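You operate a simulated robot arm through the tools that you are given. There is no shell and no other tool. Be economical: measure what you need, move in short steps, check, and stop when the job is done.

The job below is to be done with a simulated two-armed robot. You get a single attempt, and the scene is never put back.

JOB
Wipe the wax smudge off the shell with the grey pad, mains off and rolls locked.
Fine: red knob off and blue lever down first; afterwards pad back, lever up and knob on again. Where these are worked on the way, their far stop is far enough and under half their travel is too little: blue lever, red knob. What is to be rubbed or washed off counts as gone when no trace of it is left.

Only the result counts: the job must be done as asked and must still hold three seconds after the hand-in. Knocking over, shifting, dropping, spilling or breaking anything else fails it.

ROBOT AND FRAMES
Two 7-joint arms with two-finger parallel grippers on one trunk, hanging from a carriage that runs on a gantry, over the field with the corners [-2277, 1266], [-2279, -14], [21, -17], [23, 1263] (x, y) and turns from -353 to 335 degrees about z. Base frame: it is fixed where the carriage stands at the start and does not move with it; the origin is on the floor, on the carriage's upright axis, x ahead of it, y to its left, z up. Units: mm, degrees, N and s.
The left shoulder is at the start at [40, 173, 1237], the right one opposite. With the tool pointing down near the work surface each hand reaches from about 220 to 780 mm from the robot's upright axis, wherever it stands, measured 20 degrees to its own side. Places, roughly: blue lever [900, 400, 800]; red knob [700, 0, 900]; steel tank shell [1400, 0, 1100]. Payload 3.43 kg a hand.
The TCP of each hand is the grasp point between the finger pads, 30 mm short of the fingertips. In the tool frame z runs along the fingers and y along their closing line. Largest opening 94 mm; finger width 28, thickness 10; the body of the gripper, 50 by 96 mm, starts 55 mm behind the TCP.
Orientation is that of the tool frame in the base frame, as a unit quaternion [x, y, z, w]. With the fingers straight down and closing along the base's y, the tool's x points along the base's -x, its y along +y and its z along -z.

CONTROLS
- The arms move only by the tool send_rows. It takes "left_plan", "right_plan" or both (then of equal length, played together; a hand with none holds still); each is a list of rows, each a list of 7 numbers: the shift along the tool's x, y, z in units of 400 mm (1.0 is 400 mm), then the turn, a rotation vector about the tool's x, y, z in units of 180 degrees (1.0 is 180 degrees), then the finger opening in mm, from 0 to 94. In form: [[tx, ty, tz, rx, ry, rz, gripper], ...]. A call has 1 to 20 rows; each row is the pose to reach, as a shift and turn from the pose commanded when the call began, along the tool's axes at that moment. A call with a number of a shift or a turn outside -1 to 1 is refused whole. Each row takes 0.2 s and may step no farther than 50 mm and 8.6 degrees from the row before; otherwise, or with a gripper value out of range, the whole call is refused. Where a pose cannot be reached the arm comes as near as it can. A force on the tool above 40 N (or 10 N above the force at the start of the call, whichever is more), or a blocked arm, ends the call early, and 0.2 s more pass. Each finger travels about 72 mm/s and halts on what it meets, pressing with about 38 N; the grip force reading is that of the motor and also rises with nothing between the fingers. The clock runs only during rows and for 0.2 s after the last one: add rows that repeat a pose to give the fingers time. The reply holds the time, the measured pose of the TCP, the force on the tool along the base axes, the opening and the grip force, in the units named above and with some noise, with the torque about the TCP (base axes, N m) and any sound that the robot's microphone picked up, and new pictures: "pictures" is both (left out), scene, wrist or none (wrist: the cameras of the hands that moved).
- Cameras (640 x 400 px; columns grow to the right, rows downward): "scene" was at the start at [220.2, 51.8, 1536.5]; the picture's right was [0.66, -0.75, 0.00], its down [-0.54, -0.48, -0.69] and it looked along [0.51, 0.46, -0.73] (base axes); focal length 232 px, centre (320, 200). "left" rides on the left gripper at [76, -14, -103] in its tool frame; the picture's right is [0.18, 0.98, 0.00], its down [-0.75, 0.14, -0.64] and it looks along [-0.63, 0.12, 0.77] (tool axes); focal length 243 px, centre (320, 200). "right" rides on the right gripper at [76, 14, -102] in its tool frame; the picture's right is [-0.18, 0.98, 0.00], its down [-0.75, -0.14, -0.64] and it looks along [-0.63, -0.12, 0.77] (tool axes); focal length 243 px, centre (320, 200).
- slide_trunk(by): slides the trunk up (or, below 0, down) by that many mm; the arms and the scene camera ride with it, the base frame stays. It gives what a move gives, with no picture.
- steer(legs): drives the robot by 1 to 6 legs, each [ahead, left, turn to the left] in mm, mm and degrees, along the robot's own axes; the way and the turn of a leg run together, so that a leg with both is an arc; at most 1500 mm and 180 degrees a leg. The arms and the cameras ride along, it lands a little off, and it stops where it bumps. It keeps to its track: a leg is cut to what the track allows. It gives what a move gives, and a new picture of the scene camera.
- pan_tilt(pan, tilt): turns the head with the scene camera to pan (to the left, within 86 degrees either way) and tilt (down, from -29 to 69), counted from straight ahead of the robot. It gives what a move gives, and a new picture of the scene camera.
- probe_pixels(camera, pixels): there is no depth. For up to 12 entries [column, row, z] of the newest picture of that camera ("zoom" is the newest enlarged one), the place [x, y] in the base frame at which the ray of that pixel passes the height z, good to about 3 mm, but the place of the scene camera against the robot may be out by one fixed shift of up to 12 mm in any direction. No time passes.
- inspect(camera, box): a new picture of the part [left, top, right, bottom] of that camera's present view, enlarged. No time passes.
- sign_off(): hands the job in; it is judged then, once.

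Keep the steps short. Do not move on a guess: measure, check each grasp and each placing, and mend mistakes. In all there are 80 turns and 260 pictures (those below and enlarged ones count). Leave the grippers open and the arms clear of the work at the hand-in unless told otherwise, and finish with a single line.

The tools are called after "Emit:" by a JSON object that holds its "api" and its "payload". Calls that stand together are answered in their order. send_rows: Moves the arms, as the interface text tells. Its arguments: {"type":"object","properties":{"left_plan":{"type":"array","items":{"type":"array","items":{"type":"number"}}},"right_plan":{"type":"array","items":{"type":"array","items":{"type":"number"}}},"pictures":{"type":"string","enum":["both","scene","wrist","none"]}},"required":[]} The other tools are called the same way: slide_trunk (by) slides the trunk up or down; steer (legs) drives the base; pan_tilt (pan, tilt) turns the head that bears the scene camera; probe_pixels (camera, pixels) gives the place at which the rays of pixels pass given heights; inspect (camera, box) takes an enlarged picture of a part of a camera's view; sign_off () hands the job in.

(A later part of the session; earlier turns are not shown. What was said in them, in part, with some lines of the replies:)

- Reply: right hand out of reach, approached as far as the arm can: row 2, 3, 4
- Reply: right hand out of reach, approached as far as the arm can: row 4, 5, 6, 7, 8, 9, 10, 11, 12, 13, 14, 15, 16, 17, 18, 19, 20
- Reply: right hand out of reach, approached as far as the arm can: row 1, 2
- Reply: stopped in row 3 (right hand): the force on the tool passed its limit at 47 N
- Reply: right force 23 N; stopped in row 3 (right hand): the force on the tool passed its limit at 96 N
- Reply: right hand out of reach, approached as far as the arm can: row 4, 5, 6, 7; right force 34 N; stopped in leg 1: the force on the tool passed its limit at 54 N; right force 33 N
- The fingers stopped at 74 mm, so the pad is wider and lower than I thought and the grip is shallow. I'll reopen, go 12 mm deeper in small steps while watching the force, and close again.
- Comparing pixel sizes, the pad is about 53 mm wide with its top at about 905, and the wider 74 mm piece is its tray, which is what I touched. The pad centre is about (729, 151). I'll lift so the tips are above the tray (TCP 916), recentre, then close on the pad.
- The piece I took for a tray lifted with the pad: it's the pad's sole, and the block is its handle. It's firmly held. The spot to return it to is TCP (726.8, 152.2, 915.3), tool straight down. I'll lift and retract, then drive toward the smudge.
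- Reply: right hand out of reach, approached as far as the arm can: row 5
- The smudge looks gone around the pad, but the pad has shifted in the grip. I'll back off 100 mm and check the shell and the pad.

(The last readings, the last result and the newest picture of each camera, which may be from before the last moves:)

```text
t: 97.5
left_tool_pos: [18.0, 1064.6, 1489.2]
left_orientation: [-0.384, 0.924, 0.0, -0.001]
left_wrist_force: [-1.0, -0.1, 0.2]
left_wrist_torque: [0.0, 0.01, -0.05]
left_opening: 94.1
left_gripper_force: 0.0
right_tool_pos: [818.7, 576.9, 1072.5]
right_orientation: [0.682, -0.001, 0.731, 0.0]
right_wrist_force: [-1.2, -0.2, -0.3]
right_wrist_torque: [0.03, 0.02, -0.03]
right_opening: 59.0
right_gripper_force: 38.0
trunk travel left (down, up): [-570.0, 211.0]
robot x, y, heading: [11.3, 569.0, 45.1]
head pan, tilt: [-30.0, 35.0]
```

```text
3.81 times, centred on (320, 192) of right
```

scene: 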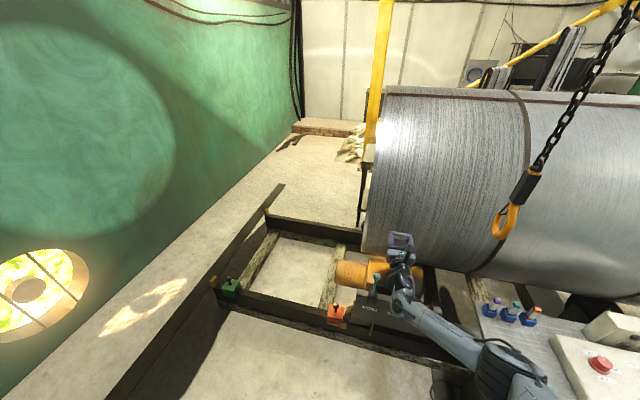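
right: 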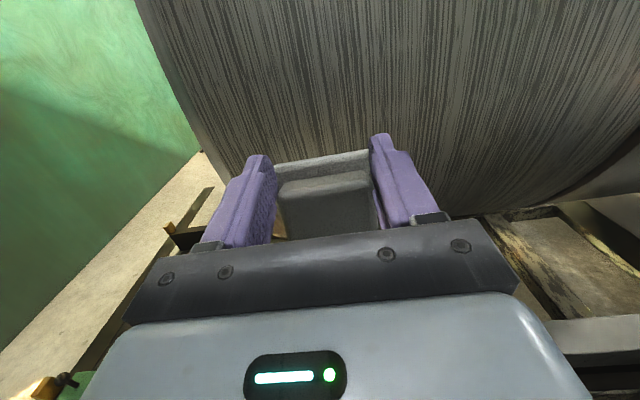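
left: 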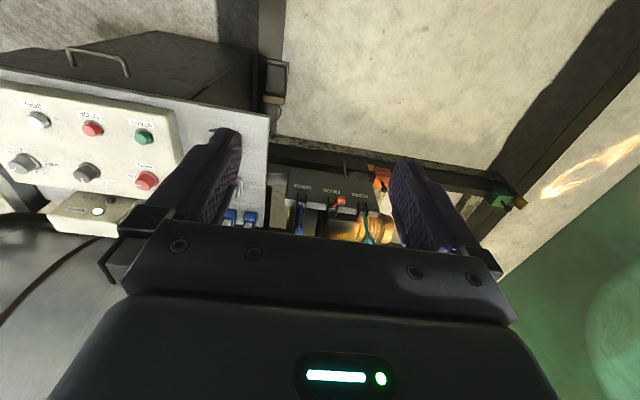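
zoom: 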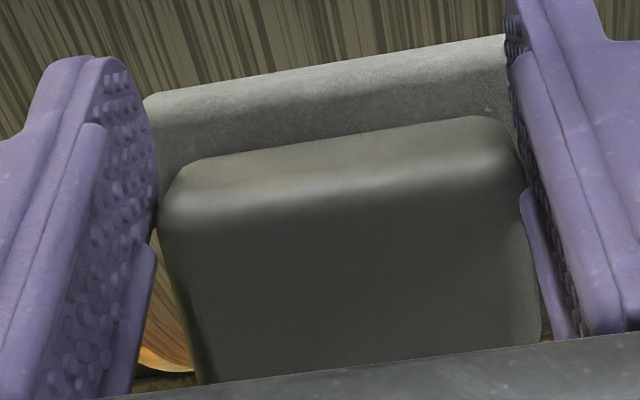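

No blue is left anywhere; the shell is clean. Now I'll take the pad back: pitch the tool down and retreat to the earlier known-good pose (587, 645, 1026), gently.

Emit:
{"api": "send_rows", "payload": {"right_plan": [[-0.0053, -0.0122, -0.042, 0.0081, -0.0367, -0.0076, 40], [-0.0106, -0.0244, -0.084, 0.0162, -0.0733, -0.0152, 40], [-0.0159, -0.0366, -0.126, 0.0243, -0.11, -0.0229, 40], [-0.0211, -0.0489, -0.168, 0.0325, -0.1467, -0.0305, 40], [-0.0264, -0.0611, -0.21, 0.0406, -0.1834, -0.0381, 40], [-0.0317, -0.0733, -0.252, 0.0487, -0.22, -0.0457, 40], [-0.037, -0.0855, -0.2935, 0.0568, -0.2567, -0.0534, 40], [-0.0423, -0.0977, -0.335, 0.0649, -0.2934, -0.061, 40], [-0.0476, -0.11, -0.377, 0.073, -0.33, -0.0686, 40], [-0.0529, -0.122, -0.419, 0.0811, -0.3667, -0.0762, 40], [-0.0581, -0.1344, -0.461, 0.0893, -0.4034, -0.0838, 40], [-0.0634, -0.1466, -0.503, 0.0974, -0.44, -0.0915, 40], [-0.0687, -0.1588, -0.545, 0.1055, -0.4767, -0.0991, 40], [-0.074, -0.171, -0.587, 0.1136, -0.5134, -0.1067, 40]], "pictures": "wrist"}}

```text
t: 100.5
left_tool_pos: [19.6, 1064.0, 1489.8]
left_orientation: [-0.383, 0.924, 0.0, 0.0]
left_wrist_force: [-0.3, 0.0, 0.1]
left_wrist_torque: [0.03, 0.04, -0.03]
left_opening: 94.1
left_gripper_force: 0.1
right_tool_pos: [595.3, 640.5, 1029.8]
right_orientation: [0.977, 0.212, 0.015, 0.002]
right_wrist_force: [0.5, -0.6, -0.2]
right_wrist_torque: [0.0, -0.03, 0.0]
right_opening: 59.0
right_gripper_force: 38.4
right hand out of reach, approached as far as the arm can: row 14
trunk travel left (down, up): [-570.0, 211.0]
robot x, y, heading: [10.5, 568.8, 45.2]
head pan, tilt: [-30.0, 35.0]
```

right: 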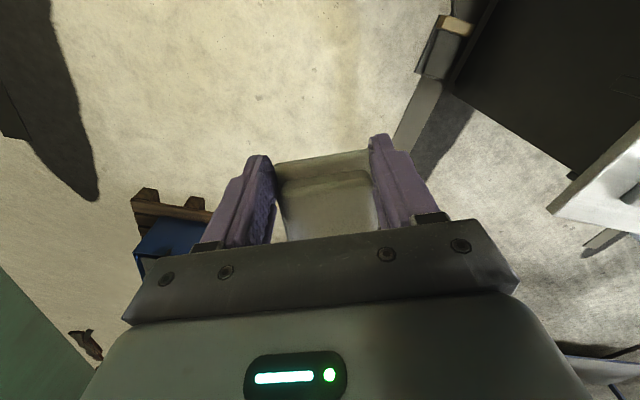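

The pad is still held. I'll drive back to the bench station.

Emit:
{"api": "steer", "payload": {"legs": [[-188, -186, 0], [0, 0, -25]]}}

```text
t: 103.7
left_tool_pos: [224.9, 750.4, 1488.9]
left_orientation: [-0.176, 0.984, -0.001, 0.0]
left_wrist_force: [-0.1, 0.3, 0.4]
left_wrist_torque: [-0.01, 0.01, 0.0]
left_opening: 94.1
left_gripper_force: 0.1
right_tool_pos: [572.1, 125.7, 1029.8]
right_orientation: [1.0, -0.002, 0.016, 0.006]
right_wrist_force: [-0.5, 0.3, 0.0]
right_wrist_torque: [-0.03, -0.02, -0.04]
right_opening: 59.1
right_gripper_force: 37.4
trunk travel left (down, up): [-570.0, 211.0]
robot x, y, heading: [11.9, 305.9, 20.3]
head pan, tilt: [-30.0, 35.0]
```

scene: 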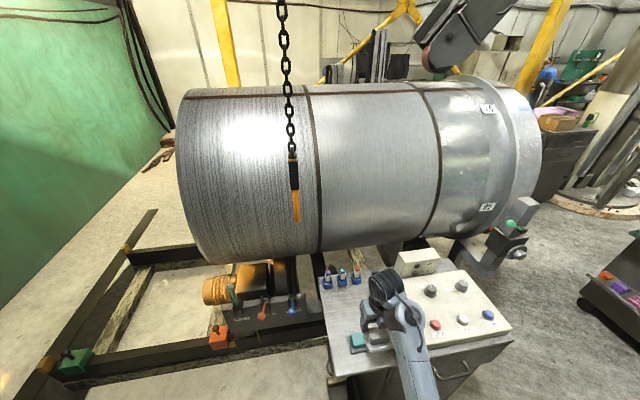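

Next I'll move over the original spot, with TCP x at +30 mm to compensate for the slide: (757, 152, 1030). I'll straighten the tool too.

Emit:
{"api": "send_rows", "payload": {"right_plan": [[0.0925, -0.013, 0, 0.0008, -0.002, -0.0003, 40], [0.185, -0.026, 0, 0.0015, -0.004, -0.0005, 40], [0.2775, -0.04, 0, 0.0023, -0.006, -0.0008, 40], [0.37, -0.053, 0, 0.003, -0.008, -0.001, 40], [0.4625, -0.066, 0, 0.0038, -0.0102, -0.0013, 40]], "pictures": "wrist"}}

Emit:
{"api": "inspect", "payload": {"camera": "right", "box": [200, 90, 440, 250]}}

Emit:
{"api": "inspect", "payload": {"camera": "scene", "box": [310, 240, 420, 340]}}

```text
t: 104.9
left_tool_pos: [225.8, 750.2, 1489.0]
left_orientation: [-0.176, 0.984, -0.001, 0.0]
left_wrist_force: [-0.1, -0.4, 1.4]
left_wrist_torque: [-0.04, 0.02, -0.02]
left_opening: 94.2
left_gripper_force: 0.0
right_tool_pos: [759.2, 149.4, 1036.0]
right_orientation: [1.0, 0.0, 0.002, 0.0]
right_wrist_force: [0.8, 0.2, -1.2]
right_wrist_torque: [0.02, -0.02, -0.03]
right_opening: 59.1
right_gripper_force: 38.1
trunk travel left (down, up): [-570.0, 211.0]
robot x, y, heading: [14.9, 306.1, 20.3]
head pan, tilt: [-30.0, 35.0]
```

right: 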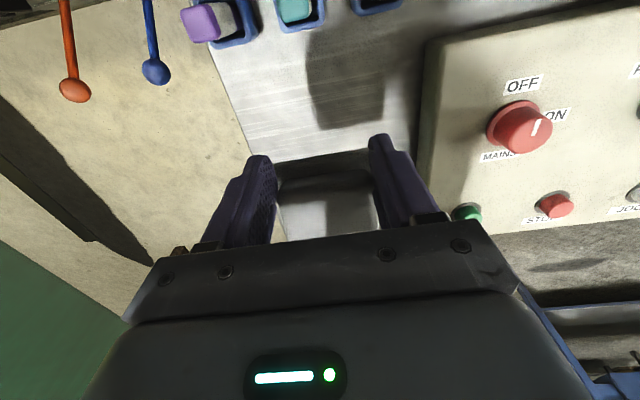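

```text
2.50 times, centred on (320, 170) of right
```

zoom: 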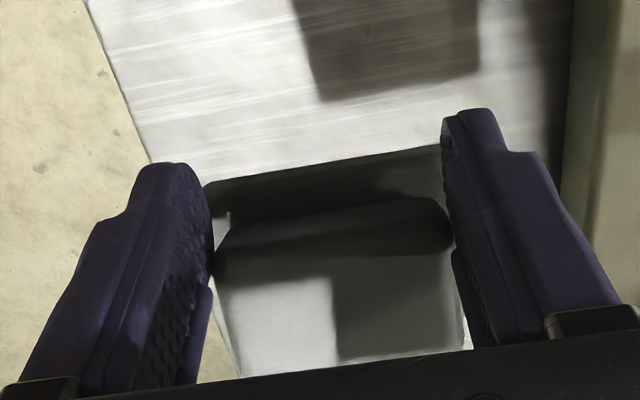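

```text
4.00 times, centred on (365, 290) of scene
```

zoom: 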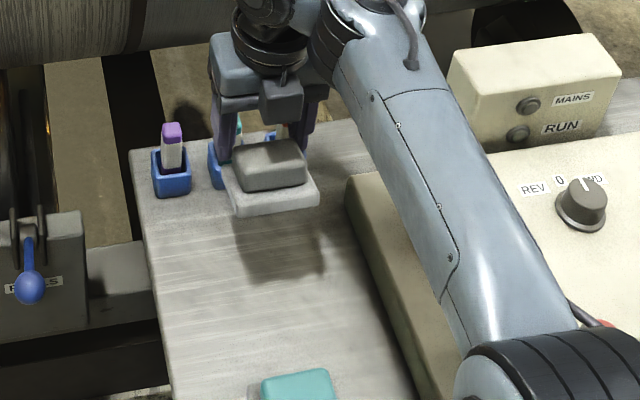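

The pad hangs about 30 mm to the robot's side of the fingers. Going to x 757 would put the wrist camera over the pen cups. So I'll set the pad down from TCP x 727 first, regrip it centred, and then shift it the 30 mm.

Emit:
{"api": "send_rows", "payload": {"right_plan": [[-0.08, -0.0065, 0, 0, 0, 0, 40], [-0.08, -0.0065, 0.1, 0, 0, 0, 40], [-0.08, -0.0065, 0.2, 0, 0, 0, 40], [-0.08, -0.0065, 0.25, 0, 0, 0, 40], [-0.08, -0.0065, 0.28, 0, 0, 0, 40]], "pictures": "both"}}

Emit:
{"api": "inspect", "payload": {"camera": "scene", "box": [310, 260, 410, 350]}}

```text
t: 106.1
left_tool_pos: [224.6, 750.5, 1490.3]
left_orientation: [-0.176, 0.984, -0.001, 0.0]
left_wrist_force: [0.1, 0.8, -0.5]
left_wrist_torque: [0.01, -0.02, 0.01]
left_opening: 93.8
left_gripper_force: 0.0
right_tool_pos: [724.6, 151.7, 922.6]
right_orientation: [1.0, 0.0, -0.001, 0.0]
right_wrist_force: [-0.1, 0.1, 0.1]
right_wrist_torque: [0.0, 0.0, 0.03]
right_opening: 58.9
right_gripper_force: 37.9
trunk travel left (down, up): [-570.0, 211.0]
robot x, y, heading: [10.4, 305.9, 20.2]
head pan, tilt: [-30.0, 35.0]
```

scene: 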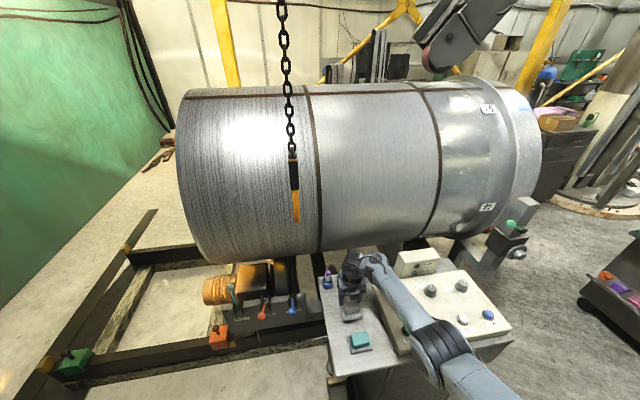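
right: 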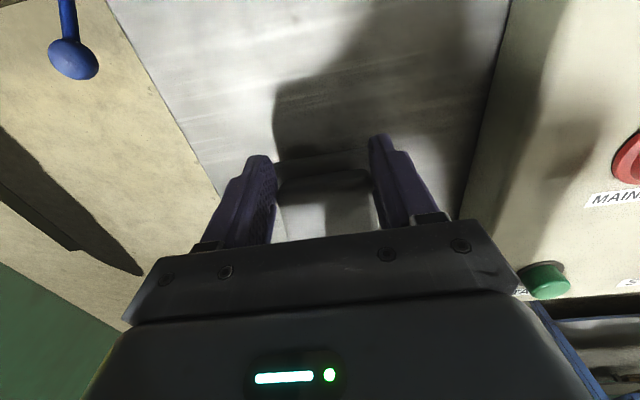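

```text
4.44 times, centred on (360, 305) of scene
```

zoom: 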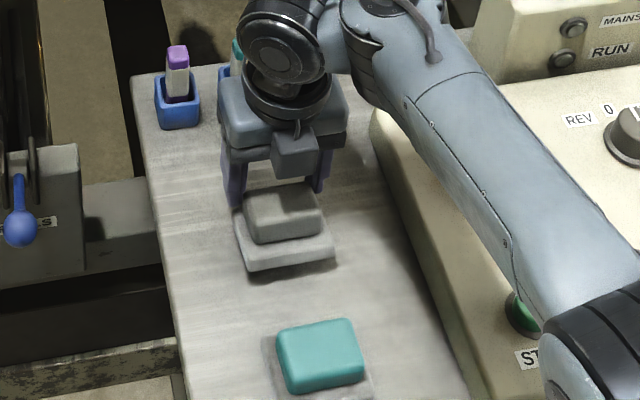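

Emit:
{"api": "send_rows", "payload": {"right_plan": [[0, 0, 0.008, 0, 0, 0, 40], [0, 0, 0.016, 0, 0, 0, 40], [0, 0, 0.02, 0, 0, 0, 40]], "pictures": "none"}}

```text
t: 106.9
left_tool_pos: [224.8, 751.8, 1489.9]
left_orientation: [-0.176, 0.984, -0.001, 0.0]
left_wrist_force: [-0.6, 0.4, 0.1]
left_wrist_torque: [0.0, 0.01, 0.03]
left_opening: 94.2
left_gripper_force: 0.1
right_tool_pos: [725.5, 154.4, 915.8]
right_orientation: [1.0, 0.0, 0.0, -0.001]
right_wrist_force: [0.4, -0.4, -0.8]
right_wrist_torque: [-0.04, -0.02, -0.01]
right_opening: 59.1
right_gripper_force: 38.0
trunk travel left (down, up): [-570.0, 211.0]
robot x, y, heading: [12.3, 309.1, 20.1]
head pan, tilt: [-30.0, 35.0]
```

No contact yet. I'll continue in 2 mm steps.

Emit:
{"api": "send_rows", "payload": {"right_plan": [[0, 0, 0.005, 0, 0, 0, 40], [0, 0, 0.01, 0, 0, 0, 40], [0, 0, 0.015, 0, 0, 0, 40]], "pictures": "wrist"}}

Emit:
{"api": "inspect", "payload": {"camera": "scene", "box": [325, 280, 405, 335]}}

```text
t: 107.7
left_tool_pos: [225.5, 749.7, 1490.4]
left_orientation: [-0.176, 0.984, -0.001, 0.0]
left_wrist_force: [0.3, 0.7, 0.0]
left_wrist_torque: [0.03, 0.0, -0.01]
left_opening: 94.0
left_gripper_force: 0.0
right_tool_pos: [728.0, 152.1, 912.0]
right_orientation: [1.0, 0.0, 0.002, -0.001]
right_wrist_force: [-8.4, 0.4, 26.8]
right_wrist_torque: [-0.08, 0.67, 0.01]
right_opening: 58.8
right_gripper_force: 38.0
trunk travel left (down, up): [-570.0, 211.0]
robot x, y, heading: [11.5, 306.1, 20.6]
head pan, tilt: [-30.0, 35.0]
```

right: 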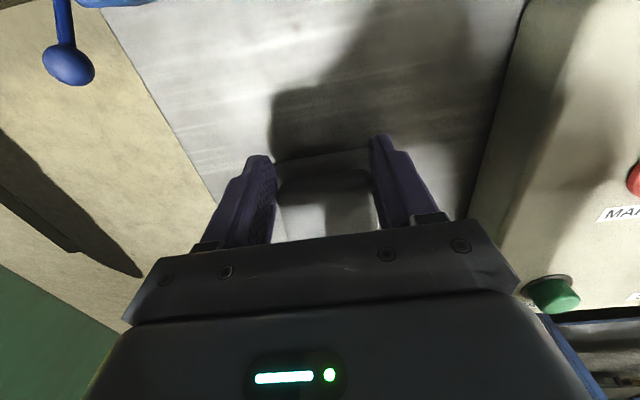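

```text
7.27 times, centred on (365, 308) of scene
```

zoom: 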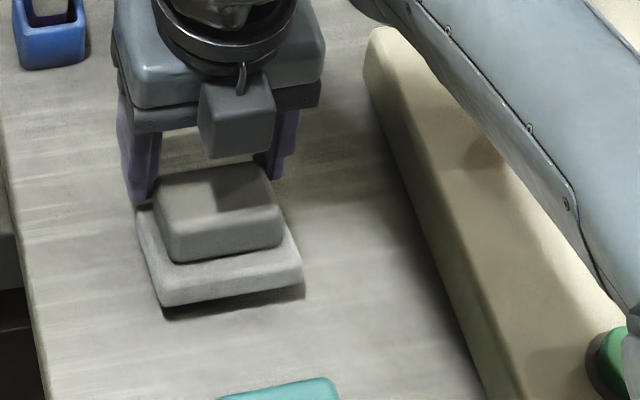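

Contact at 27 N. I'll open, rise 3 mm, slide back 30 mm along the handle, and look before closing.

Emit:
{"api": "send_rows", "payload": {"right_plan": [[0, 0, -0.005, 0, 0, 0, 60], [0, 0, -0.008, 0, 0, 0, 88], [0, 0, -0.008, 0, 0, 0, 88], [-0.0375, 0, -0.008, 0, 0, 0, 88], [-0.075, 0, -0.008, 0, 0, 0, 88]], "pictures": "wrist"}}

Emit:
{"api": "inspect", "payload": {"camera": "scene", "box": [325, 280, 405, 335]}}

```text
t: 108.9
left_tool_pos: [224.3, 749.5, 1489.0]
left_orientation: [-0.176, 0.984, 0.0, 0.0]
left_wrist_force: [0.2, -0.6, 0.0]
left_wrist_torque: [0.0, 0.02, 0.01]
left_opening: 94.2
left_gripper_force: 0.1
right_tool_pos: [694.8, 153.4, 911.9]
right_orientation: [1.0, -0.001, 0.0, -0.001]
right_wrist_force: [0.7, -0.3, -0.4]
right_wrist_torque: [-0.02, -0.01, 0.06]
right_opening: 88.2
right_gripper_force: 0.0
trunk travel left (down, up): [-570.0, 211.0]
robot x, y, heading: [11.3, 308.7, 20.4]
head pan, tilt: [-30.0, 35.0]
```

right: 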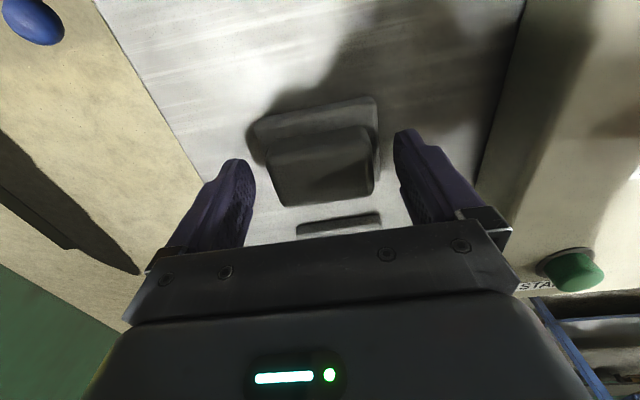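

```text
7.27 times, centred on (365, 308) of scene
```

zoom: 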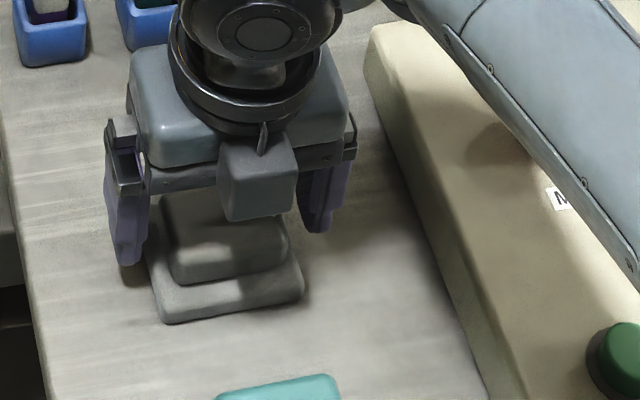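

This matches the original grasp picture closely. I'll close, lift 14 mm, shift +30 mm, and lower.

Emit:
{"api": "send_rows", "payload": {"right_plan": [[0, 0, -0.0075, 0, 0, 0, 60], [0, 0, -0.0075, 0, 0, 0, 40], [0, 0, -0.0075, 0, 0, 0, 40], [0, 0, -0.0075, 0, 0, 0, 40], [0, 0, -0.045, 0, 0, 0, 40], [0.0375, 0.001, -0.045, 0, 0, 0, 40], [0.075, 0.003, -0.045, 0, 0, 0, 40], [0.075, 0.003, -0.02, 0, 0, 0, 40], [0.075, 0.003, -0.009, 0, 0, 0, 40]], "pictures": "both"}}

Emit:
{"api": "inspect", "payload": {"camera": "scene", "box": [325, 275, 405, 325]}}

```text
t: 110.9
left_tool_pos: [224.7, 750.5, 1490.2]
left_orientation: [-0.176, 0.984, -0.001, 0.001]
left_wrist_force: [-0.1, 0.8, 0.3]
left_wrist_torque: [0.05, 0.01, 0.01]
left_opening: 93.9
left_gripper_force: 0.0
right_tool_pos: [726.0, 151.5, 914.7]
right_orientation: [1.0, 0.0, 0.001, -0.001]
right_wrist_force: [0.1, 0.1, -0.2]
right_wrist_torque: [0.0, -0.01, 0.01]
right_opening: 58.8
right_gripper_force: 37.8
trunk travel left (down, up): [-570.0, 211.0]
robot x, y, heading: [10.4, 305.9, 20.3]
head pan, tilt: [-30.0, 35.0]
```

scene: 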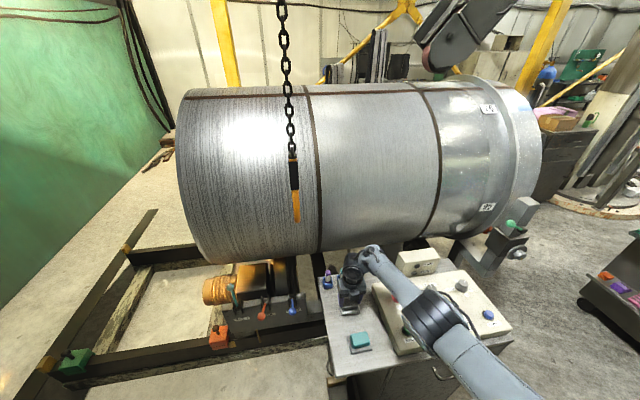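
right: 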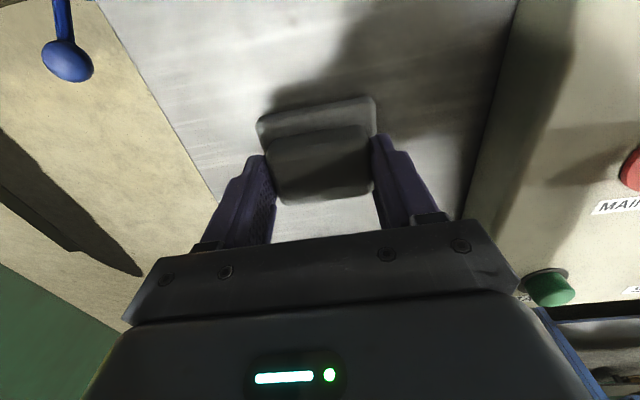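

```text
8.00 times, centred on (365, 300) of scene
```

zoom: 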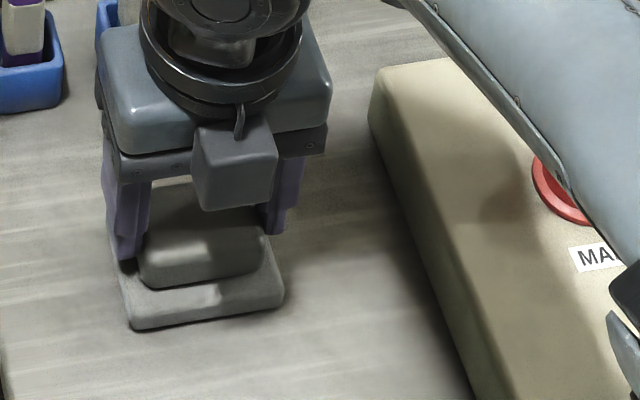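

Nearly identical to the starting picture. I'll lower the last millimetres, release, and lift straight up.

Emit:
{"api": "send_rows", "payload": {"right_plan": [[0, 0, 0.004, 0, 0, 0, 40], [0, 0, 0.008, 0, 0, 0, 40], [0, 0, 0.008, 0, 0, 0, 70], [0, 0, 0.008, 0, 0, 0, 88], [0, 0, -0.05, 0, 0, 0, 88], [0, 0, -0.15, 0, 0, 0, 88], [0, 0, -0.25, 0, 0, 0, 88]], "pictures": "wrist"}}

Emit:
{"api": "inspect", "payload": {"camera": "scene", "box": [310, 260, 410, 360]}}

```text
t: 112.5
left_tool_pos: [225.0, 750.2, 1490.1]
left_orientation: [-0.176, 0.984, 0.0, 0.0]
left_wrist_force: [-0.4, 0.0, 0.0]
left_wrist_torque: [0.01, -0.03, 0.04]
left_opening: 93.9
left_gripper_force: 0.1
right_tool_pos: [724.3, 151.0, 1015.9]
right_orientation: [1.0, 0.0, -0.002, 0.0]
right_wrist_force: [-1.0, -0.9, -0.2]
right_wrist_torque: [0.02, -0.01, -0.01]
right_opening: 87.9
right_gripper_force: 0.1
trunk travel left (down, up): [-570.0, 211.0]
robot x, y, heading: [11.9, 303.7, 20.0]
head pan, tilt: [-30.0, 35.0]
```

right: 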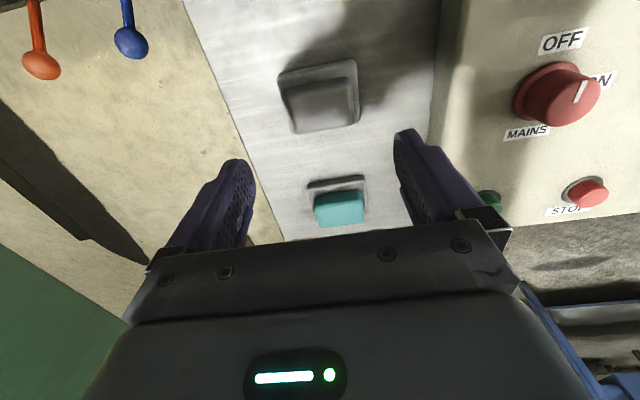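

```text
4.00 times, centred on (360, 310) of scene
```

zoom: 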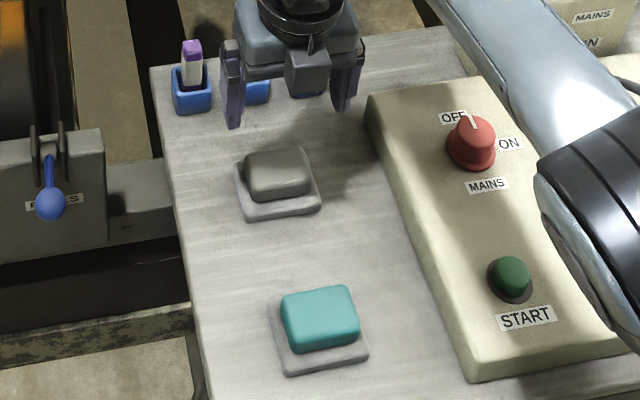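

The pad is back exactly where it was. Next the lever goes up again: I'll drive to the lever station (heading 45°, y ≈ 330).

Emit:
{"api": "steer", "payload": {"legs": [[0, 0, 25], [18, 19, 0]]}}

```text
t: 114.6
left_tool_pos: [15.7, 825.9, 1489.2]
left_orientation: [-0.386, 0.922, 0.001, -0.001]
left_wrist_force: [-0.6, 0.2, 0.5]
left_wrist_torque: [-0.04, 0.02, -0.01]
left_opening: 93.7
left_gripper_force: 0.0
right_tool_pos: [722.5, 494.4, 1015.0]
right_orientation: [0.976, 0.217, -0.001, -0.001]
right_wrist_force: [0.5, 0.1, -0.2]
right_wrist_torque: [-0.04, 0.02, -0.02]
right_opening: 87.9
right_gripper_force: 0.1
trunk travel left (down, up): [-570.0, 211.0]
robot x, y, heading: [12.0, 328.5, 45.7]
head pan, tilt: [-30.0, 35.0]
```

scene: 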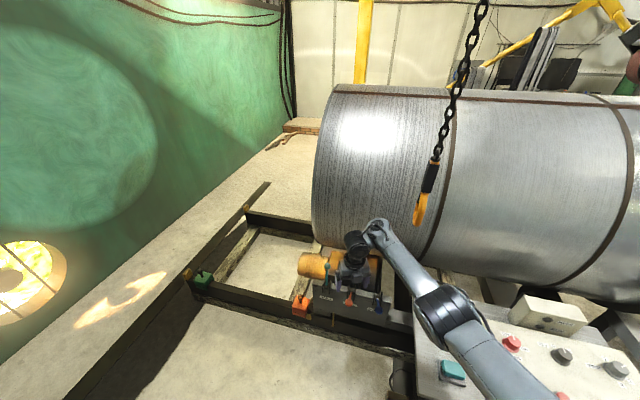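

Emit:
{"api": "send_rows", "payload": {"right_plan": [[-0.011, 0.036, -0.019, -0.0076, 0.0343, 0.0163, 80], [-0.022, 0.072, -0.0375, -0.0152, 0.0685, 0.0325, 70], [-0.033, 0.108, -0.056, -0.0228, 0.1028, 0.0488, 66], [-0.0435, 0.1445, -0.075, -0.0304, 0.137, 0.065, 66], [-0.054, 0.181, -0.094, -0.038, 0.1713, 0.0813, 66], [-0.065, 0.217, -0.1125, -0.0455, 0.2056, 0.0975, 66], [-0.076, 0.253, -0.131, -0.053, 0.24, 0.1138, 66], [-0.087, 0.289, -0.15, -0.0607, 0.2741, 0.13, 66]], "pictures": "none"}}

Emit:
{"api": "slide_trunk", "payload": {"by": -220}}

Emit:
{"api": "send_rows", "payload": {"right_plan": [[0, 0, 0, 0, 0, 0, 62]], "pictures": "wrist"}}

```text
t: 116.4
left_tool_pos: [15.9, 826.2, 1489.3]
left_orientation: [-0.385, 0.923, -0.001, 0.001]
left_wrist_force: [-0.1, -0.3, 0.0]
left_wrist_torque: [0.03, 0.0, 0.03]
left_opening: 93.9
left_gripper_force: 0.1
right_tool_pos: [739.3, 374.2, 1076.9]
right_orientation: [0.906, 0.0, 0.423, 0.0]
right_wrist_force: [0.0, 0.0, -0.2]
right_wrist_torque: [-0.03, -0.03, 0.01]
right_opening: 66.2
right_gripper_force: 0.0
trunk travel left (down, up): [-570.0, 211.0]
robot x, y, heading: [7.8, 331.8, 45.5]
head pan, tilt: [-30.0, 35.0]
```

```text
t: 118.7
left_tool_pos: [16.2, 825.3, 1268.6]
left_orientation: [-0.386, 0.922, 0.0, 0.0]
left_wrist_force: [-0.3, -0.2, -0.2]
left_wrist_torque: [-0.03, -0.02, -0.03]
left_opening: 94.1
left_gripper_force: 0.1
right_tool_pos: [739.6, 377.1, 857.0]
right_orientation: [0.906, 0.0, 0.423, 0.0]
right_wrist_force: [0.2, 0.2, -0.1]
right_wrist_torque: [-0.01, -0.01, -0.02]
right_opening: 66.1
right_gripper_force: 0.0
trunk travel left (down, up): [-350.0, 431.0]
robot x, y, heading: [8.5, 331.1, 45.2]
head pan, tilt: [-30.0, 35.0]
```

```text
t: 119.1
left_tool_pos: [16.8, 826.4, 1269.3]
left_orientation: [-0.386, 0.922, -0.001, 0.0]
left_wrist_force: [0.5, 0.4, 0.5]
left_wrist_torque: [0.0, -0.02, 0.03]
left_opening: 93.9
left_gripper_force: 0.1
right_tool_pos: [740.3, 376.3, 856.0]
right_orientation: [0.906, -0.001, 0.423, 0.0]
right_wrist_force: [0.2, 0.2, -0.7]
right_wrist_torque: [0.01, -0.05, 0.03]
right_opening: 62.2
right_gripper_force: 0.1
trunk travel left (down, up): [-350.0, 431.0]
robot x, y, heading: [7.7, 331.3, 45.5]
head pan, tilt: [-30.0, 35.0]
5 turns are left
```

right: 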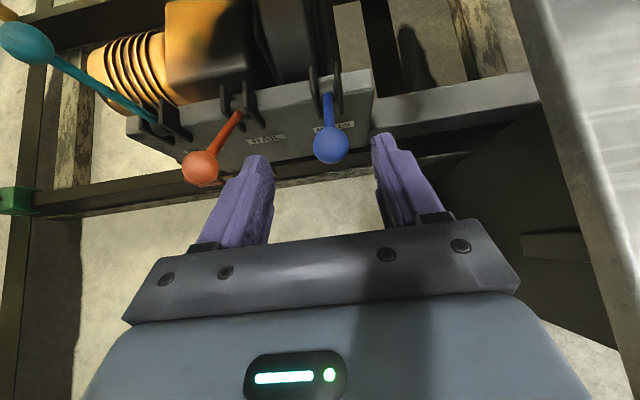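

The lever ball is at about (807, 372, 751). Few turns remain, so I'll grip it and swing it up along the measured arc (pivot ≈ (930, 682), r ≈ 143) in one go.

Emit:
{"api": "send_rows", "payload": {"right_plan": [[-0.024, 0.003, 0.065, 0, 0, 0, 62], [-0.047, 0.006, 0.13, 0, 0, 0, 62], [-0.07, 0.009, 0.195, 0, 0, 0, 62], [-0.094, 0.011, 0.259, 0, 0, 0, 62], [-0.094, 0.011, 0.259, 0, 0, 0, 26], [-0.094, 0.011, 0.259, 0, 0, 0, 26], [-0.094, 0.011, 0.259, 0, 0, 0, 26], [-0.094, 0.011, 0.259, 0, 0, 0, 26]], "pictures": "wrist"}}

Emit:
{"api": "send_rows", "payload": {"right_plan": [[0.026, 0, -0.007, 0, 0, 0, 26], [0.0525, 0, -0.0114, 0, 0, 0, 26], [0.078, 0, -0.012, 0, 0, 0, 26], [0.103, 0, -0.0104, 0, 0, 0, 26], [0.128, 0, -0.007, 0, 0, 0, 26], [0.152, 0, -0.002, 0, 0, 0, 26], [0.176, 0, 0.005, 0, 0, 0, 26], [0.2, 0, 0.0137, 0, 0, 0, 26], [0.223, 0, 0.024, 0, 0, 0, 26], [0.245, 0, 0.036, 0, 0, 0, 26], [0.266, 0, 0.05, 0, 0, 0, 26], [0.2865, 0, 0.064, 0, 0, 0, 26], [0.306, 0, 0.08, 0, 0, 0, 26], [0.324, 0, 0.097, 0, 0, 0, 26], [0.336, 0, 0.111, 0, 0, 0, 26], [0.348, 0, 0.1255, 0, 0, 0, 26]], "pictures": "both"}}

Emit:
{"api": "inspect", "payload": {"camera": "scene", "box": [270, 200, 430, 320]}}

```text
t: 120.9
left_tool_pos: [16.9, 824.6, 1269.2]
left_orientation: [-0.385, 0.923, -0.001, 0.001]
left_wrist_force: [0.6, -0.2, -0.4]
left_wrist_torque: [0.02, -0.02, -0.02]
left_opening: 94.1
left_gripper_force: 0.0
right_tool_pos: [795.2, 371.2, 760.3]
right_orientation: [0.906, 0.0, 0.423, 0.0]
right_wrist_force: [2.7, -2.1, -3.0]
right_wrist_torque: [0.06, -0.11, -0.06]
right_opening: 37.2
right_gripper_force: 44.8
trunk travel left (down, up): [-350.0, 431.0]
robot x, y, heading: [12.1, 332.0, 45.4]
head pan, tilt: [-30.0, 35.0]
```

right: 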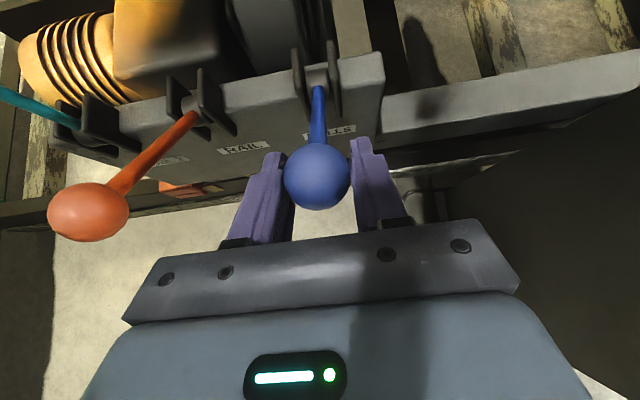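

```text
t: 124.3
left_tool_pos: [13.3, 824.9, 1270.4]
left_orientation: [-0.386, 0.922, -0.002, -0.001]
left_wrist_force: [-1.0, -0.5, 0.5]
left_wrist_torque: [-0.03, 0.01, -0.01]
left_opening: 94.3
left_gripper_force: 0.1
right_tool_pos: [918.8, 370.8, 834.5]
right_orientation: [0.906, -0.001, 0.423, -0.001]
right_wrist_force: [-32.5, -6.3, 18.8]
right_wrist_torque: [-0.09, 0.57, -0.12]
right_opening: 33.4
right_gripper_force: 44.3
trunk travel left (down, up): [-350.0, 431.0]
robot x, y, heading: [8.8, 332.7, 45.4]
head pan, tilt: [-30.0, 35.0]
```

scene: 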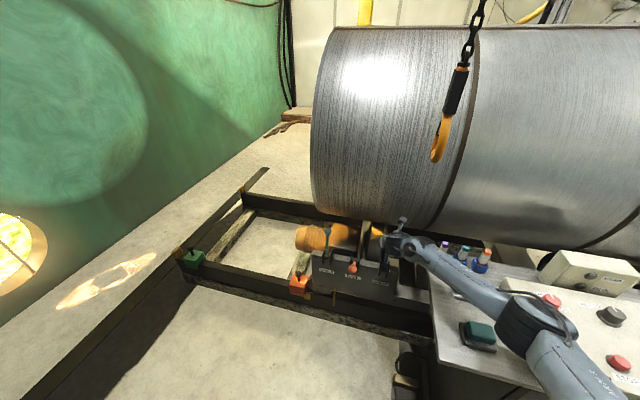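
right: 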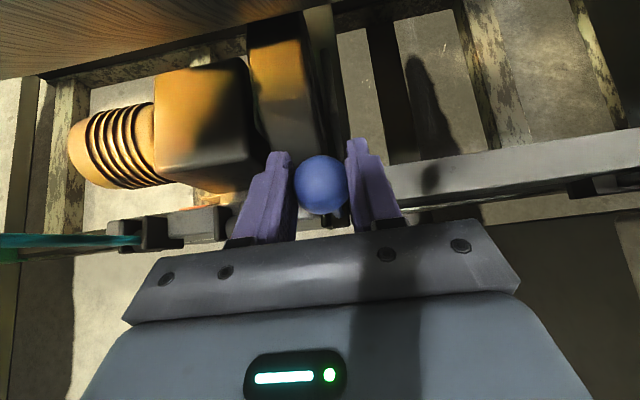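

```text
3.33 times, centred on (350, 260) of scene
4 turns are left
```

zoom: 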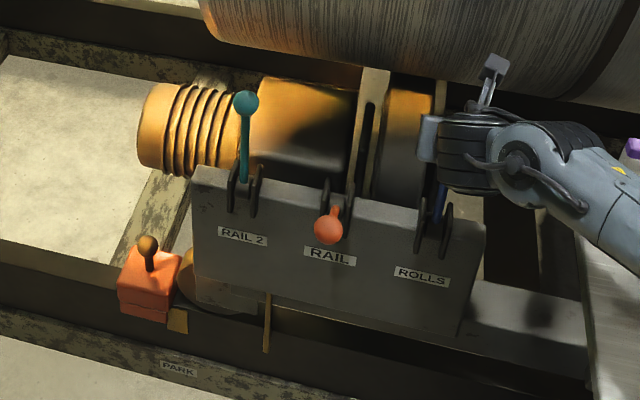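

The lever is up against its stop. Next I'll release it, back out, and retrace the known-safe path. Then I'll drive to the knob station and yaw the tool ready for the clockwise turn.

Emit:
{"api": "send_rows", "payload": {"right_plan": [[0, 0, 0, 0, 0, 0, 55], [0, 0, 0, 0, 0, 0, 66], [0, 0, 0, 0, 0, 0, 66], [0, 0, -0.1, 0, 0, 0, 66], [0, 0, -0.2, 0, 0, 0, 66], [0, 0, -0.25, 0, 0, 0, 66], [-0.08, -0.004, -0.29, 0, 0, 0, 66], [-0.16, -0.009, -0.333, 0, 0, 0, 66], [-0.2415, -0.013, -0.375, 0, 0, 0, 66]], "pictures": "wrist"}}

Emit:
{"api": "slide_trunk", "payload": {"by": 220}}

Emit:
{"api": "send_rows", "payload": {"right_plan": [[-0.019, -0.037, 0.0076, 0.0076, -0.0343, -0.0163, 66], [-0.038, -0.074, 0.015, 0.0152, -0.0685, -0.0326, 66], [-0.057, -0.111, 0.023, 0.0229, -0.1028, -0.0489, 66], [-0.0755, -0.1475, 0.0305, 0.0305, -0.137, -0.0652, 66], [-0.094, -0.184, 0.038, 0.038, -0.1713, -0.0816, 66], [-0.113, -0.221, 0.046, 0.0457, -0.2056, -0.0979, 66], [-0.132, -0.258, 0.053, 0.0534, -0.24, -0.1142, 66], [-0.151, -0.295, 0.061, 0.061, -0.2741, -0.1305, 66]], "pictures": "scene"}}

Emit:
{"api": "steer", "payload": {"legs": [[0, 0, -23.5], [-106, -204, 0]]}}

Emit:
{"api": "send_rows", "payload": {"right_plan": [[0, 0, 0, 0, 0, -0.0425, 66], [0, 0, 0, 0, 0, -0.085, 66], [0, 0, 0, 0, 0, -0.1275, 66], [0, 0, 0, 0, 0, -0.17, 66], [0, 0, 0, 0, 0, -0.2125, 66], [0, 0, 0, 0, 0, -0.255, 66], [0, 0, 0, 0, 0, -0.2975, 66], [0, 0, 0, 0, 0, -0.34, 66], [0, 0, 0, 0, 0, -0.3825, 66], [0, 0, 0, 0, 0, -0.425, 66], [0, 0, 0, 0, 0, -0.4675, 66], [0, 0, 0, 0, 0, -0.5, 66]], "pictures": "both"}}

Emit:
{"api": "inspect", "payload": {"camera": "right", "box": [220, 80, 440, 220]}}

Emit:
{"api": "inspect", "payload": {"camera": "scene", "box": [140, 220, 400, 380]}}

```text
t: 126.3
left_tool_pos: [14.6, 824.4, 1271.1]
left_orientation: [-0.386, 0.923, 0.0, 0.0]
left_wrist_force: [-0.5, -0.2, -1.0]
left_wrist_torque: [0.04, 0.02, -0.01]
left_opening: 94.1
left_gripper_force: 0.1
right_tool_pos: [744.1, 377.4, 856.4]
right_orientation: [0.906, -0.001, 0.423, 0.0]
right_wrist_force: [-1.0, 0.9, -1.0]
right_wrist_torque: [0.0, 0.02, 0.01]
right_opening: 65.6
right_gripper_force: 0.0
trunk travel left (down, up): [-350.0, 431.0]
robot x, y, heading: [8.2, 334.8, 45.6]
head pan, tilt: [-30.0, 35.0]
```

right: 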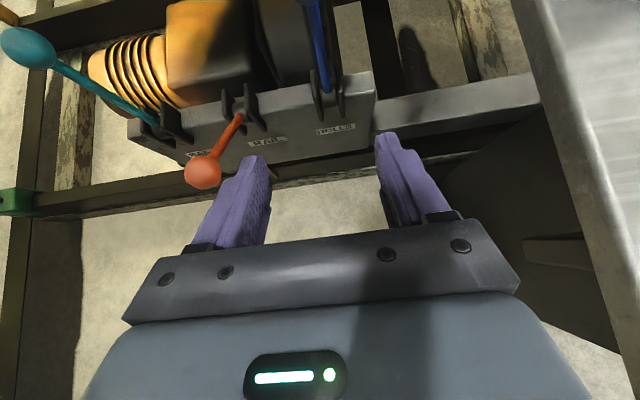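

```text
t: 128.7
left_tool_pos: [15.8, 826.0, 1490.0]
left_orientation: [-0.386, 0.923, -0.002, 0.001]
left_wrist_force: [0.7, 0.2, 0.2]
left_wrist_torque: [0.0, 0.0, 0.0]
left_opening: 93.8
left_gripper_force: 0.0
right_tool_pos: [746.7, 377.8, 1077.7]
right_orientation: [0.906, 0.0, 0.423, -0.001]
right_wrist_force: [-0.9, -0.4, 0.4]
right_wrist_torque: [0.02, -0.04, 0.03]
right_opening: 66.1
right_gripper_force: 0.0
trunk travel left (down, up): [-570.0, 211.0]
robot x, y, heading: [11.3, 332.6, 45.3]
head pan, tilt: [-30.0, 35.0]
```

```text
t: 130.5
left_tool_pos: [16.2, 825.7, 1490.1]
left_orientation: [-0.386, 0.923, 0.0, 0.001]
left_wrist_force: [-0.6, 0.0, -0.3]
left_wrist_torque: [0.0, -0.03, 0.01]
left_opening: 94.1
left_gripper_force: 0.1
right_tool_pos: [725.0, 496.6, 1017.3]
right_orientation: [0.976, 0.218, -0.002, -0.002]
right_wrist_force: [0.3, -0.1, -0.4]
right_wrist_torque: [-0.04, 0.0, -0.01]
right_opening: 65.8
right_gripper_force: 0.0
trunk travel left (down, up): [-570.0, 211.0]
robot x, y, heading: [12.6, 331.2, 45.3]
head pan, tilt: [-30.0, 35.0]
```

scene: 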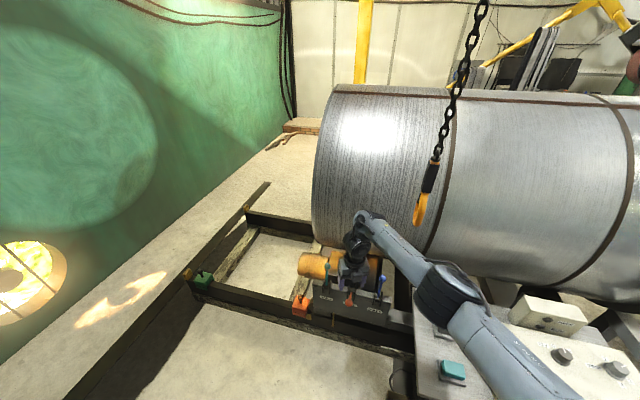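

```text
t: 133.4
left_tool_pos: [189.3, 552.9, 1489.9]
left_orientation: [-0.191, 0.982, 0.0, 0.001]
left_wrist_force: [1.1, -0.3, 0.4]
left_wrist_torque: [0.02, -0.01, 0.0]
left_opening: 94.2
left_gripper_force: 0.0
right_tool_pos: [710.3, -31.4, 1016.5]
right_orientation: [1.0, 0.014, -0.001, -0.001]
right_wrist_force: [-0.7, -0.1, -0.6]
right_wrist_torque: [0.02, 0.0, -0.04]
right_opening: 66.0
right_gripper_force: 0.0
trunk travel left (down, up): [-570.0, 211.0]
robot x, y, heading: [-14.5, 104.0, 21.7]
head pan, tilt: [-30.0, 35.0]
```

scene: 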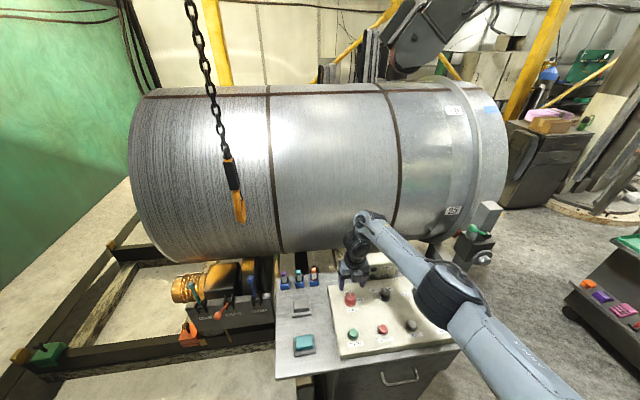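

```text
t: 136.0
left_tool_pos: [189.6, 552.9, 1489.2]
left_orientation: [-0.191, 0.982, -0.001, 0.0]
left_wrist_force: [0.1, -0.3, 0.1]
left_wrist_torque: [0.0, -0.01, -0.05]
left_opening: 93.9
left_gripper_force: 0.1
right_tool_pos: [709.5, -31.4, 1015.6]
right_orientation: [0.695, 0.719, 0.0, -0.001]
right_wrist_force: [0.7, -0.1, 1.0]
right_wrist_torque: [-0.02, 0.02, 0.02]
right_opening: 66.2
right_gripper_force: 0.1
trunk travel left (down, up): [-570.0, 211.0]
robot x, y, heading: [-8.6, 102.7, 21.9]
head pan, tilt: [-30.0, 35.0]
```

scene: 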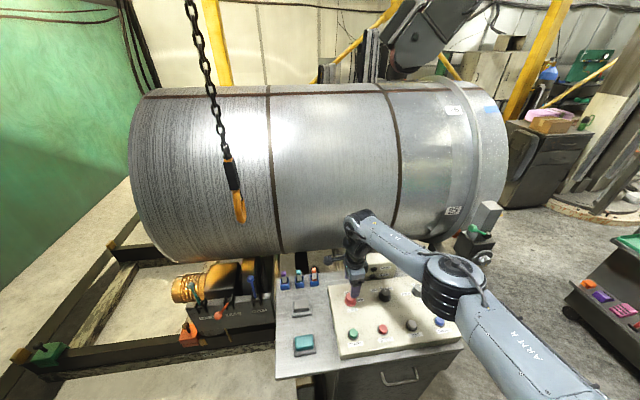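
right: 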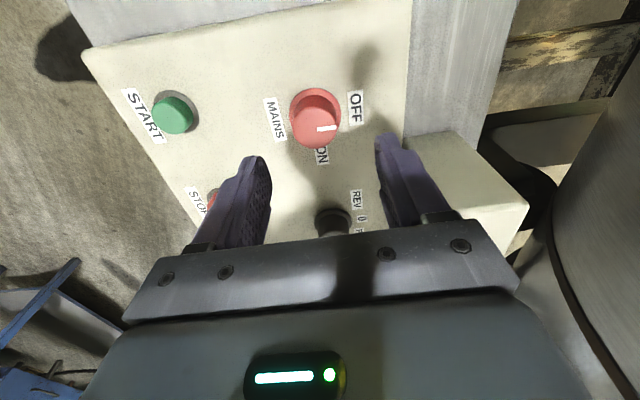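

```text
2.86 times, centred on (330, 150) of right
```

zoom: 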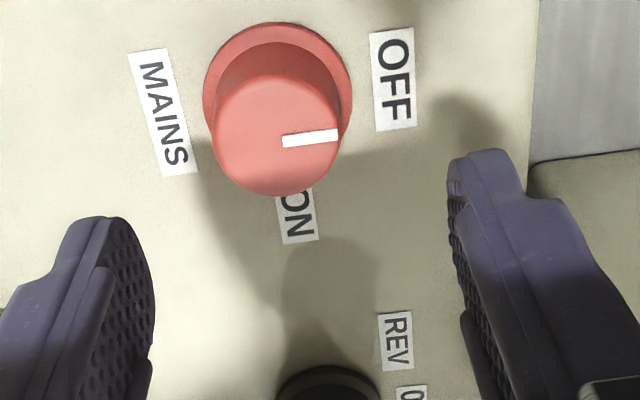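

```text
2.46 times, centred on (270, 300) of scene
3 turns are left
```

zoom: 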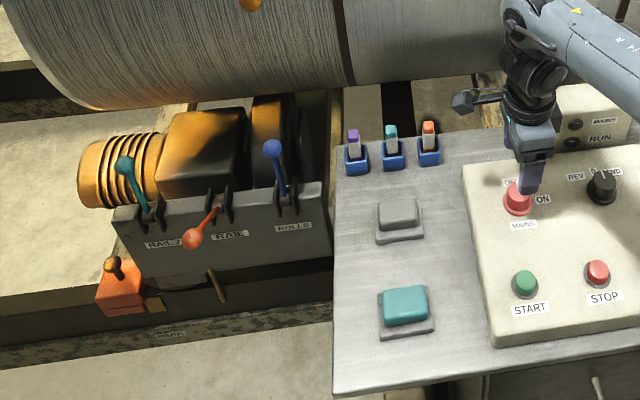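

The lever is confirmed up, the knob points at OFF, and it sits 4 mm off the tool axis. I'll centre and descend, grip, turn it 92° clockwise to ON, release and lift.

Emit:
{"api": "send_rows", "payload": {"right_plan": [[0, -0.0107, 0.06, 0, 0, 0, 66], [0, -0.0107, 0.12, 0, 0, 0, 66], [0, -0.0107, 0.176, 0, 0, 0, 66], [0, -0.0107, 0.176, 0, 0, 0, 30], [0, -0.0107, 0.176, 0, 0, 0, 30], [0, -0.0107, 0.176, 0, 0, 0, 30], [0, -0.0107, 0.176, 0, 0, 0, 30]], "pictures": "wrist"}}

Emit:
{"api": "send_rows", "payload": {"right_plan": [[0, 0, 0, 0, 0, 0.045, 30], [0, 0, 0, 0, 0, 0.09, 30], [0, 0, 0, 0, 0, 0.135, 30], [0, 0, 0, 0, 0, 0.18, 30], [0, 0, 0, 0, 0, 0.225, 30], [0, 0, 0, 0, 0, 0.27, 30], [0, 0, 0, 0, 0, 0.315, 30], [0, 0, 0, 0, 0, 0.36, 30], [0, 0, 0, 0, 0, 0.405, 30], [0, 0, 0, 0, 0, 0.45, 30], [0, 0, 0, 0, 0, 0.485, 30], [0, 0, 0, 0, 0, 0.515, 30], [0, 0, 0, 0, 0, 0.515, 30]], "pictures": "wrist"}}

Emit:
{"api": "send_rows", "payload": {"right_plan": [[0, 0, 0, 0, 0, 0, 60], [0, 0, 0, 0, 0, 0, 66], [0, 0, 0, 0, 0, 0, 66], [0, 0, -0.1, 0, 0, 0, 66], [0, 0, -0.2, 0, 0, 0, 66], [0, 0, -0.25, 0, 0, 0, 66]], "pictures": "both"}}

Emit:
{"api": "inspect", "payload": {"camera": "right", "box": [220, 80, 440, 220]}}

Emit:
{"api": "inspect", "payload": {"camera": "scene", "box": [260, 240, 460, 370]}}

```text
t: 137.6
left_tool_pos: [190.0, 553.0, 1490.9]
left_orientation: [-0.19, 0.982, 0.0, 0.0]
left_wrist_force: [0.0, -0.5, 0.3]
left_wrist_torque: [-0.02, 0.01, 0.0]
left_opening: 93.9
left_gripper_force: 0.0
right_tool_pos: [705.5, -30.6, 945.2]
right_orientation: [0.696, 0.718, 0.0, -0.001]
right_wrist_force: [-5.6, 1.0, 2.4]
right_wrist_torque: [0.24, 0.25, -0.02]
right_opening: 36.6
right_gripper_force: 45.1
trunk travel left (down, up): [-570.0, 211.0]
robot x, y, heading: [-12.7, 102.3, 22.0]
head pan, tilt: [-30.0, 35.0]
```

right: 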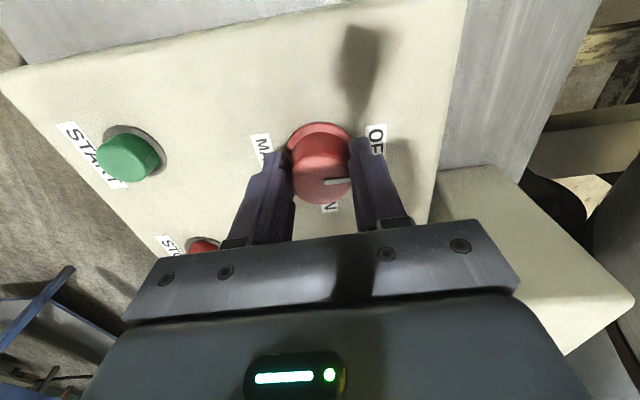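

```text
t: 140.4
left_tool_pos: [190.4, 551.4, 1489.6]
left_orientation: [-0.19, 0.982, -0.001, 0.0]
left_wrist_force: [0.5, -0.8, -0.3]
left_wrist_torque: [0.0, -0.02, -0.01]
left_opening: 94.0
left_gripper_force: 0.1
right_tool_pos: [707.1, -33.6, 946.8]
right_orientation: [1.0, -0.01, 0.0, 0.0]
right_wrist_force: [7.3, -6.5, -6.8]
right_wrist_torque: [-0.32, -0.28, 0.42]
right_opening: 36.7
right_gripper_force: 45.1
trunk travel left (down, up): [-570.0, 211.0]
robot x, y, heading: [-11.5, 104.0, 21.9]
head pan, tilt: [-30.0, 35.0]
```

right: 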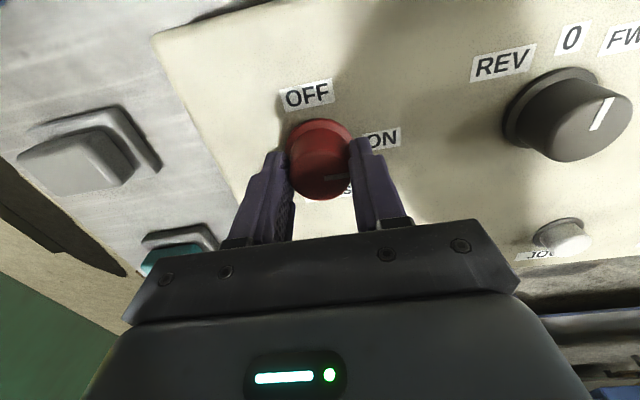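

```text
t: 141.8
left_tool_pos: [190.3, 552.4, 1489.8]
left_orientation: [-0.19, 0.982, -0.001, 0.001]
left_wrist_force: [0.1, 0.2, -0.8]
left_wrist_torque: [-0.02, 0.04, 0.04]
left_opening: 94.1
left_gripper_force: 0.2
right_tool_pos: [706.9, -32.6, 1045.1]
right_orientation: [1.0, -0.008, -0.001, -0.001]
right_wrist_force: [-0.3, -0.4, 0.6]
right_wrist_torque: [0.0, 0.01, 0.0]
right_opening: 66.3
right_gripper_force: 0.0
trunk travel left (down, up): [-570.0, 211.0]
robot x, y, heading: [-9.4, 103.7, 21.9]
head pan, tilt: [-30.0, 35.0]
```

scene: 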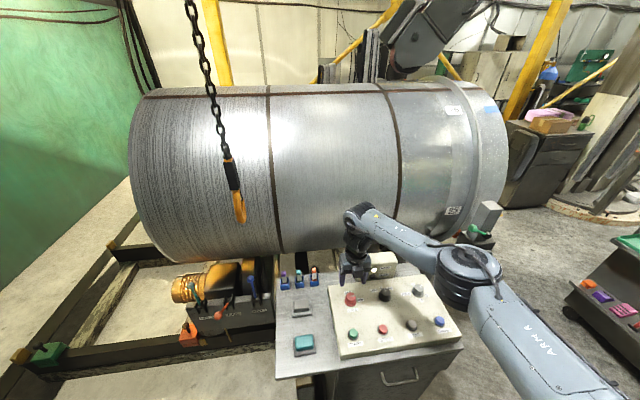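
right: 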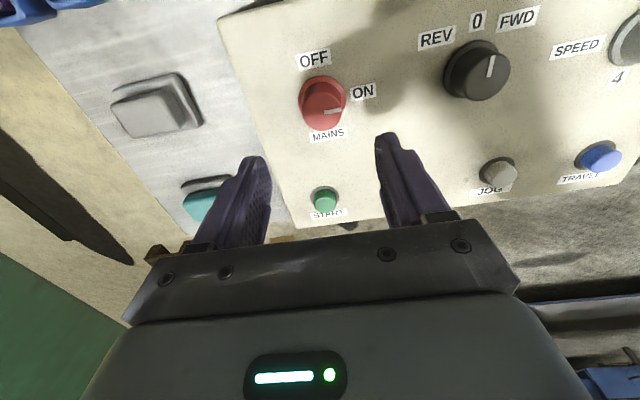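

```text
2.86 times, centred on (330, 150) of right
```

zoom: 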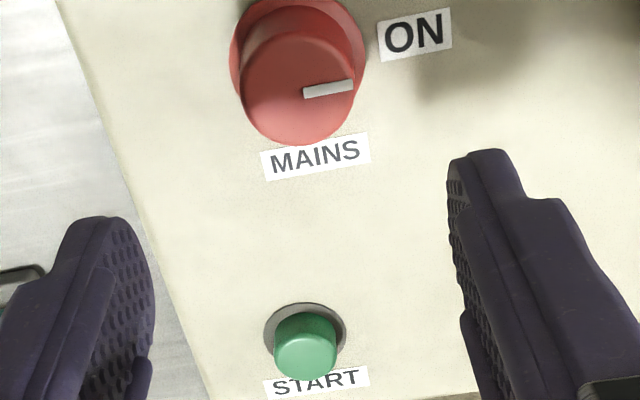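

```text
3.08 times, centred on (360, 305) of scene
2 turns are left
```

zoom: 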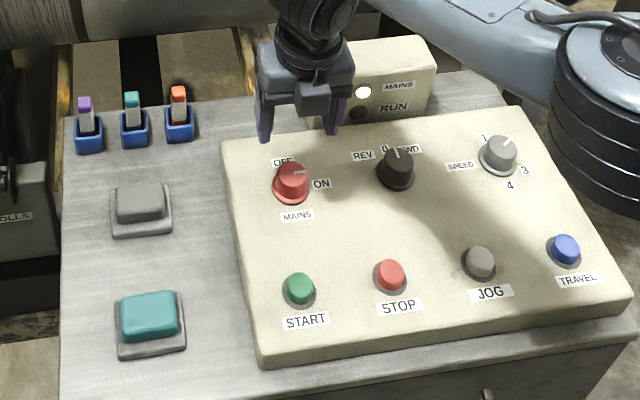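

The knob points at ON, the MAINS lamp is lit, the lever is up, the pad is back and the shell is clean. I'll lift the hand clear and open the gripper.

Emit:
{"api": "send_rows", "payload": {"right_plan": [[0, 0, -0.1, 0, 0, 0, 80], [0, 0, -0.2, 0, 0, 0, 94], [0, 0, -0.25, 0, 0, 0, 94]], "pictures": "none"}}

```text
t: 142.6
left_tool_pos: [189.2, 552.9, 1490.1]
left_orientation: [-0.191, 0.982, -0.001, 0.001]
left_wrist_force: [0.6, -1.0, -0.3]
left_wrist_torque: [-0.02, 0.01, 0.0]
left_opening: 93.9
left_gripper_force: 0.0
right_tool_pos: [707.3, -32.7, 1146.2]
right_orientation: [1.0, -0.009, -0.001, -0.001]
right_wrist_force: [0.3, 0.3, 0.3]
right_wrist_torque: [0.0, 0.01, 0.01]
right_opening: 93.7
right_gripper_force: 0.0
trunk travel left (down, up): [-570.0, 211.0]
robot x, y, heading: [-11.1, 101.4, 21.8]
head pan, tilt: [-30.0, 35.0]
1 turns are left
```

Both arms are clear and both grippers are open, so I'm handing in.

Emit:
{"api": "sign_off", "payload": {}}

```text
The job is handed in.
```

The wax smudge is wiped off the shell with no trace visible in close-ups; the mains knob was off and the rolls lever down for the wipe, and now the grey pad is back in its place, the blue lever is up and the red knob is on with its lamp lit.
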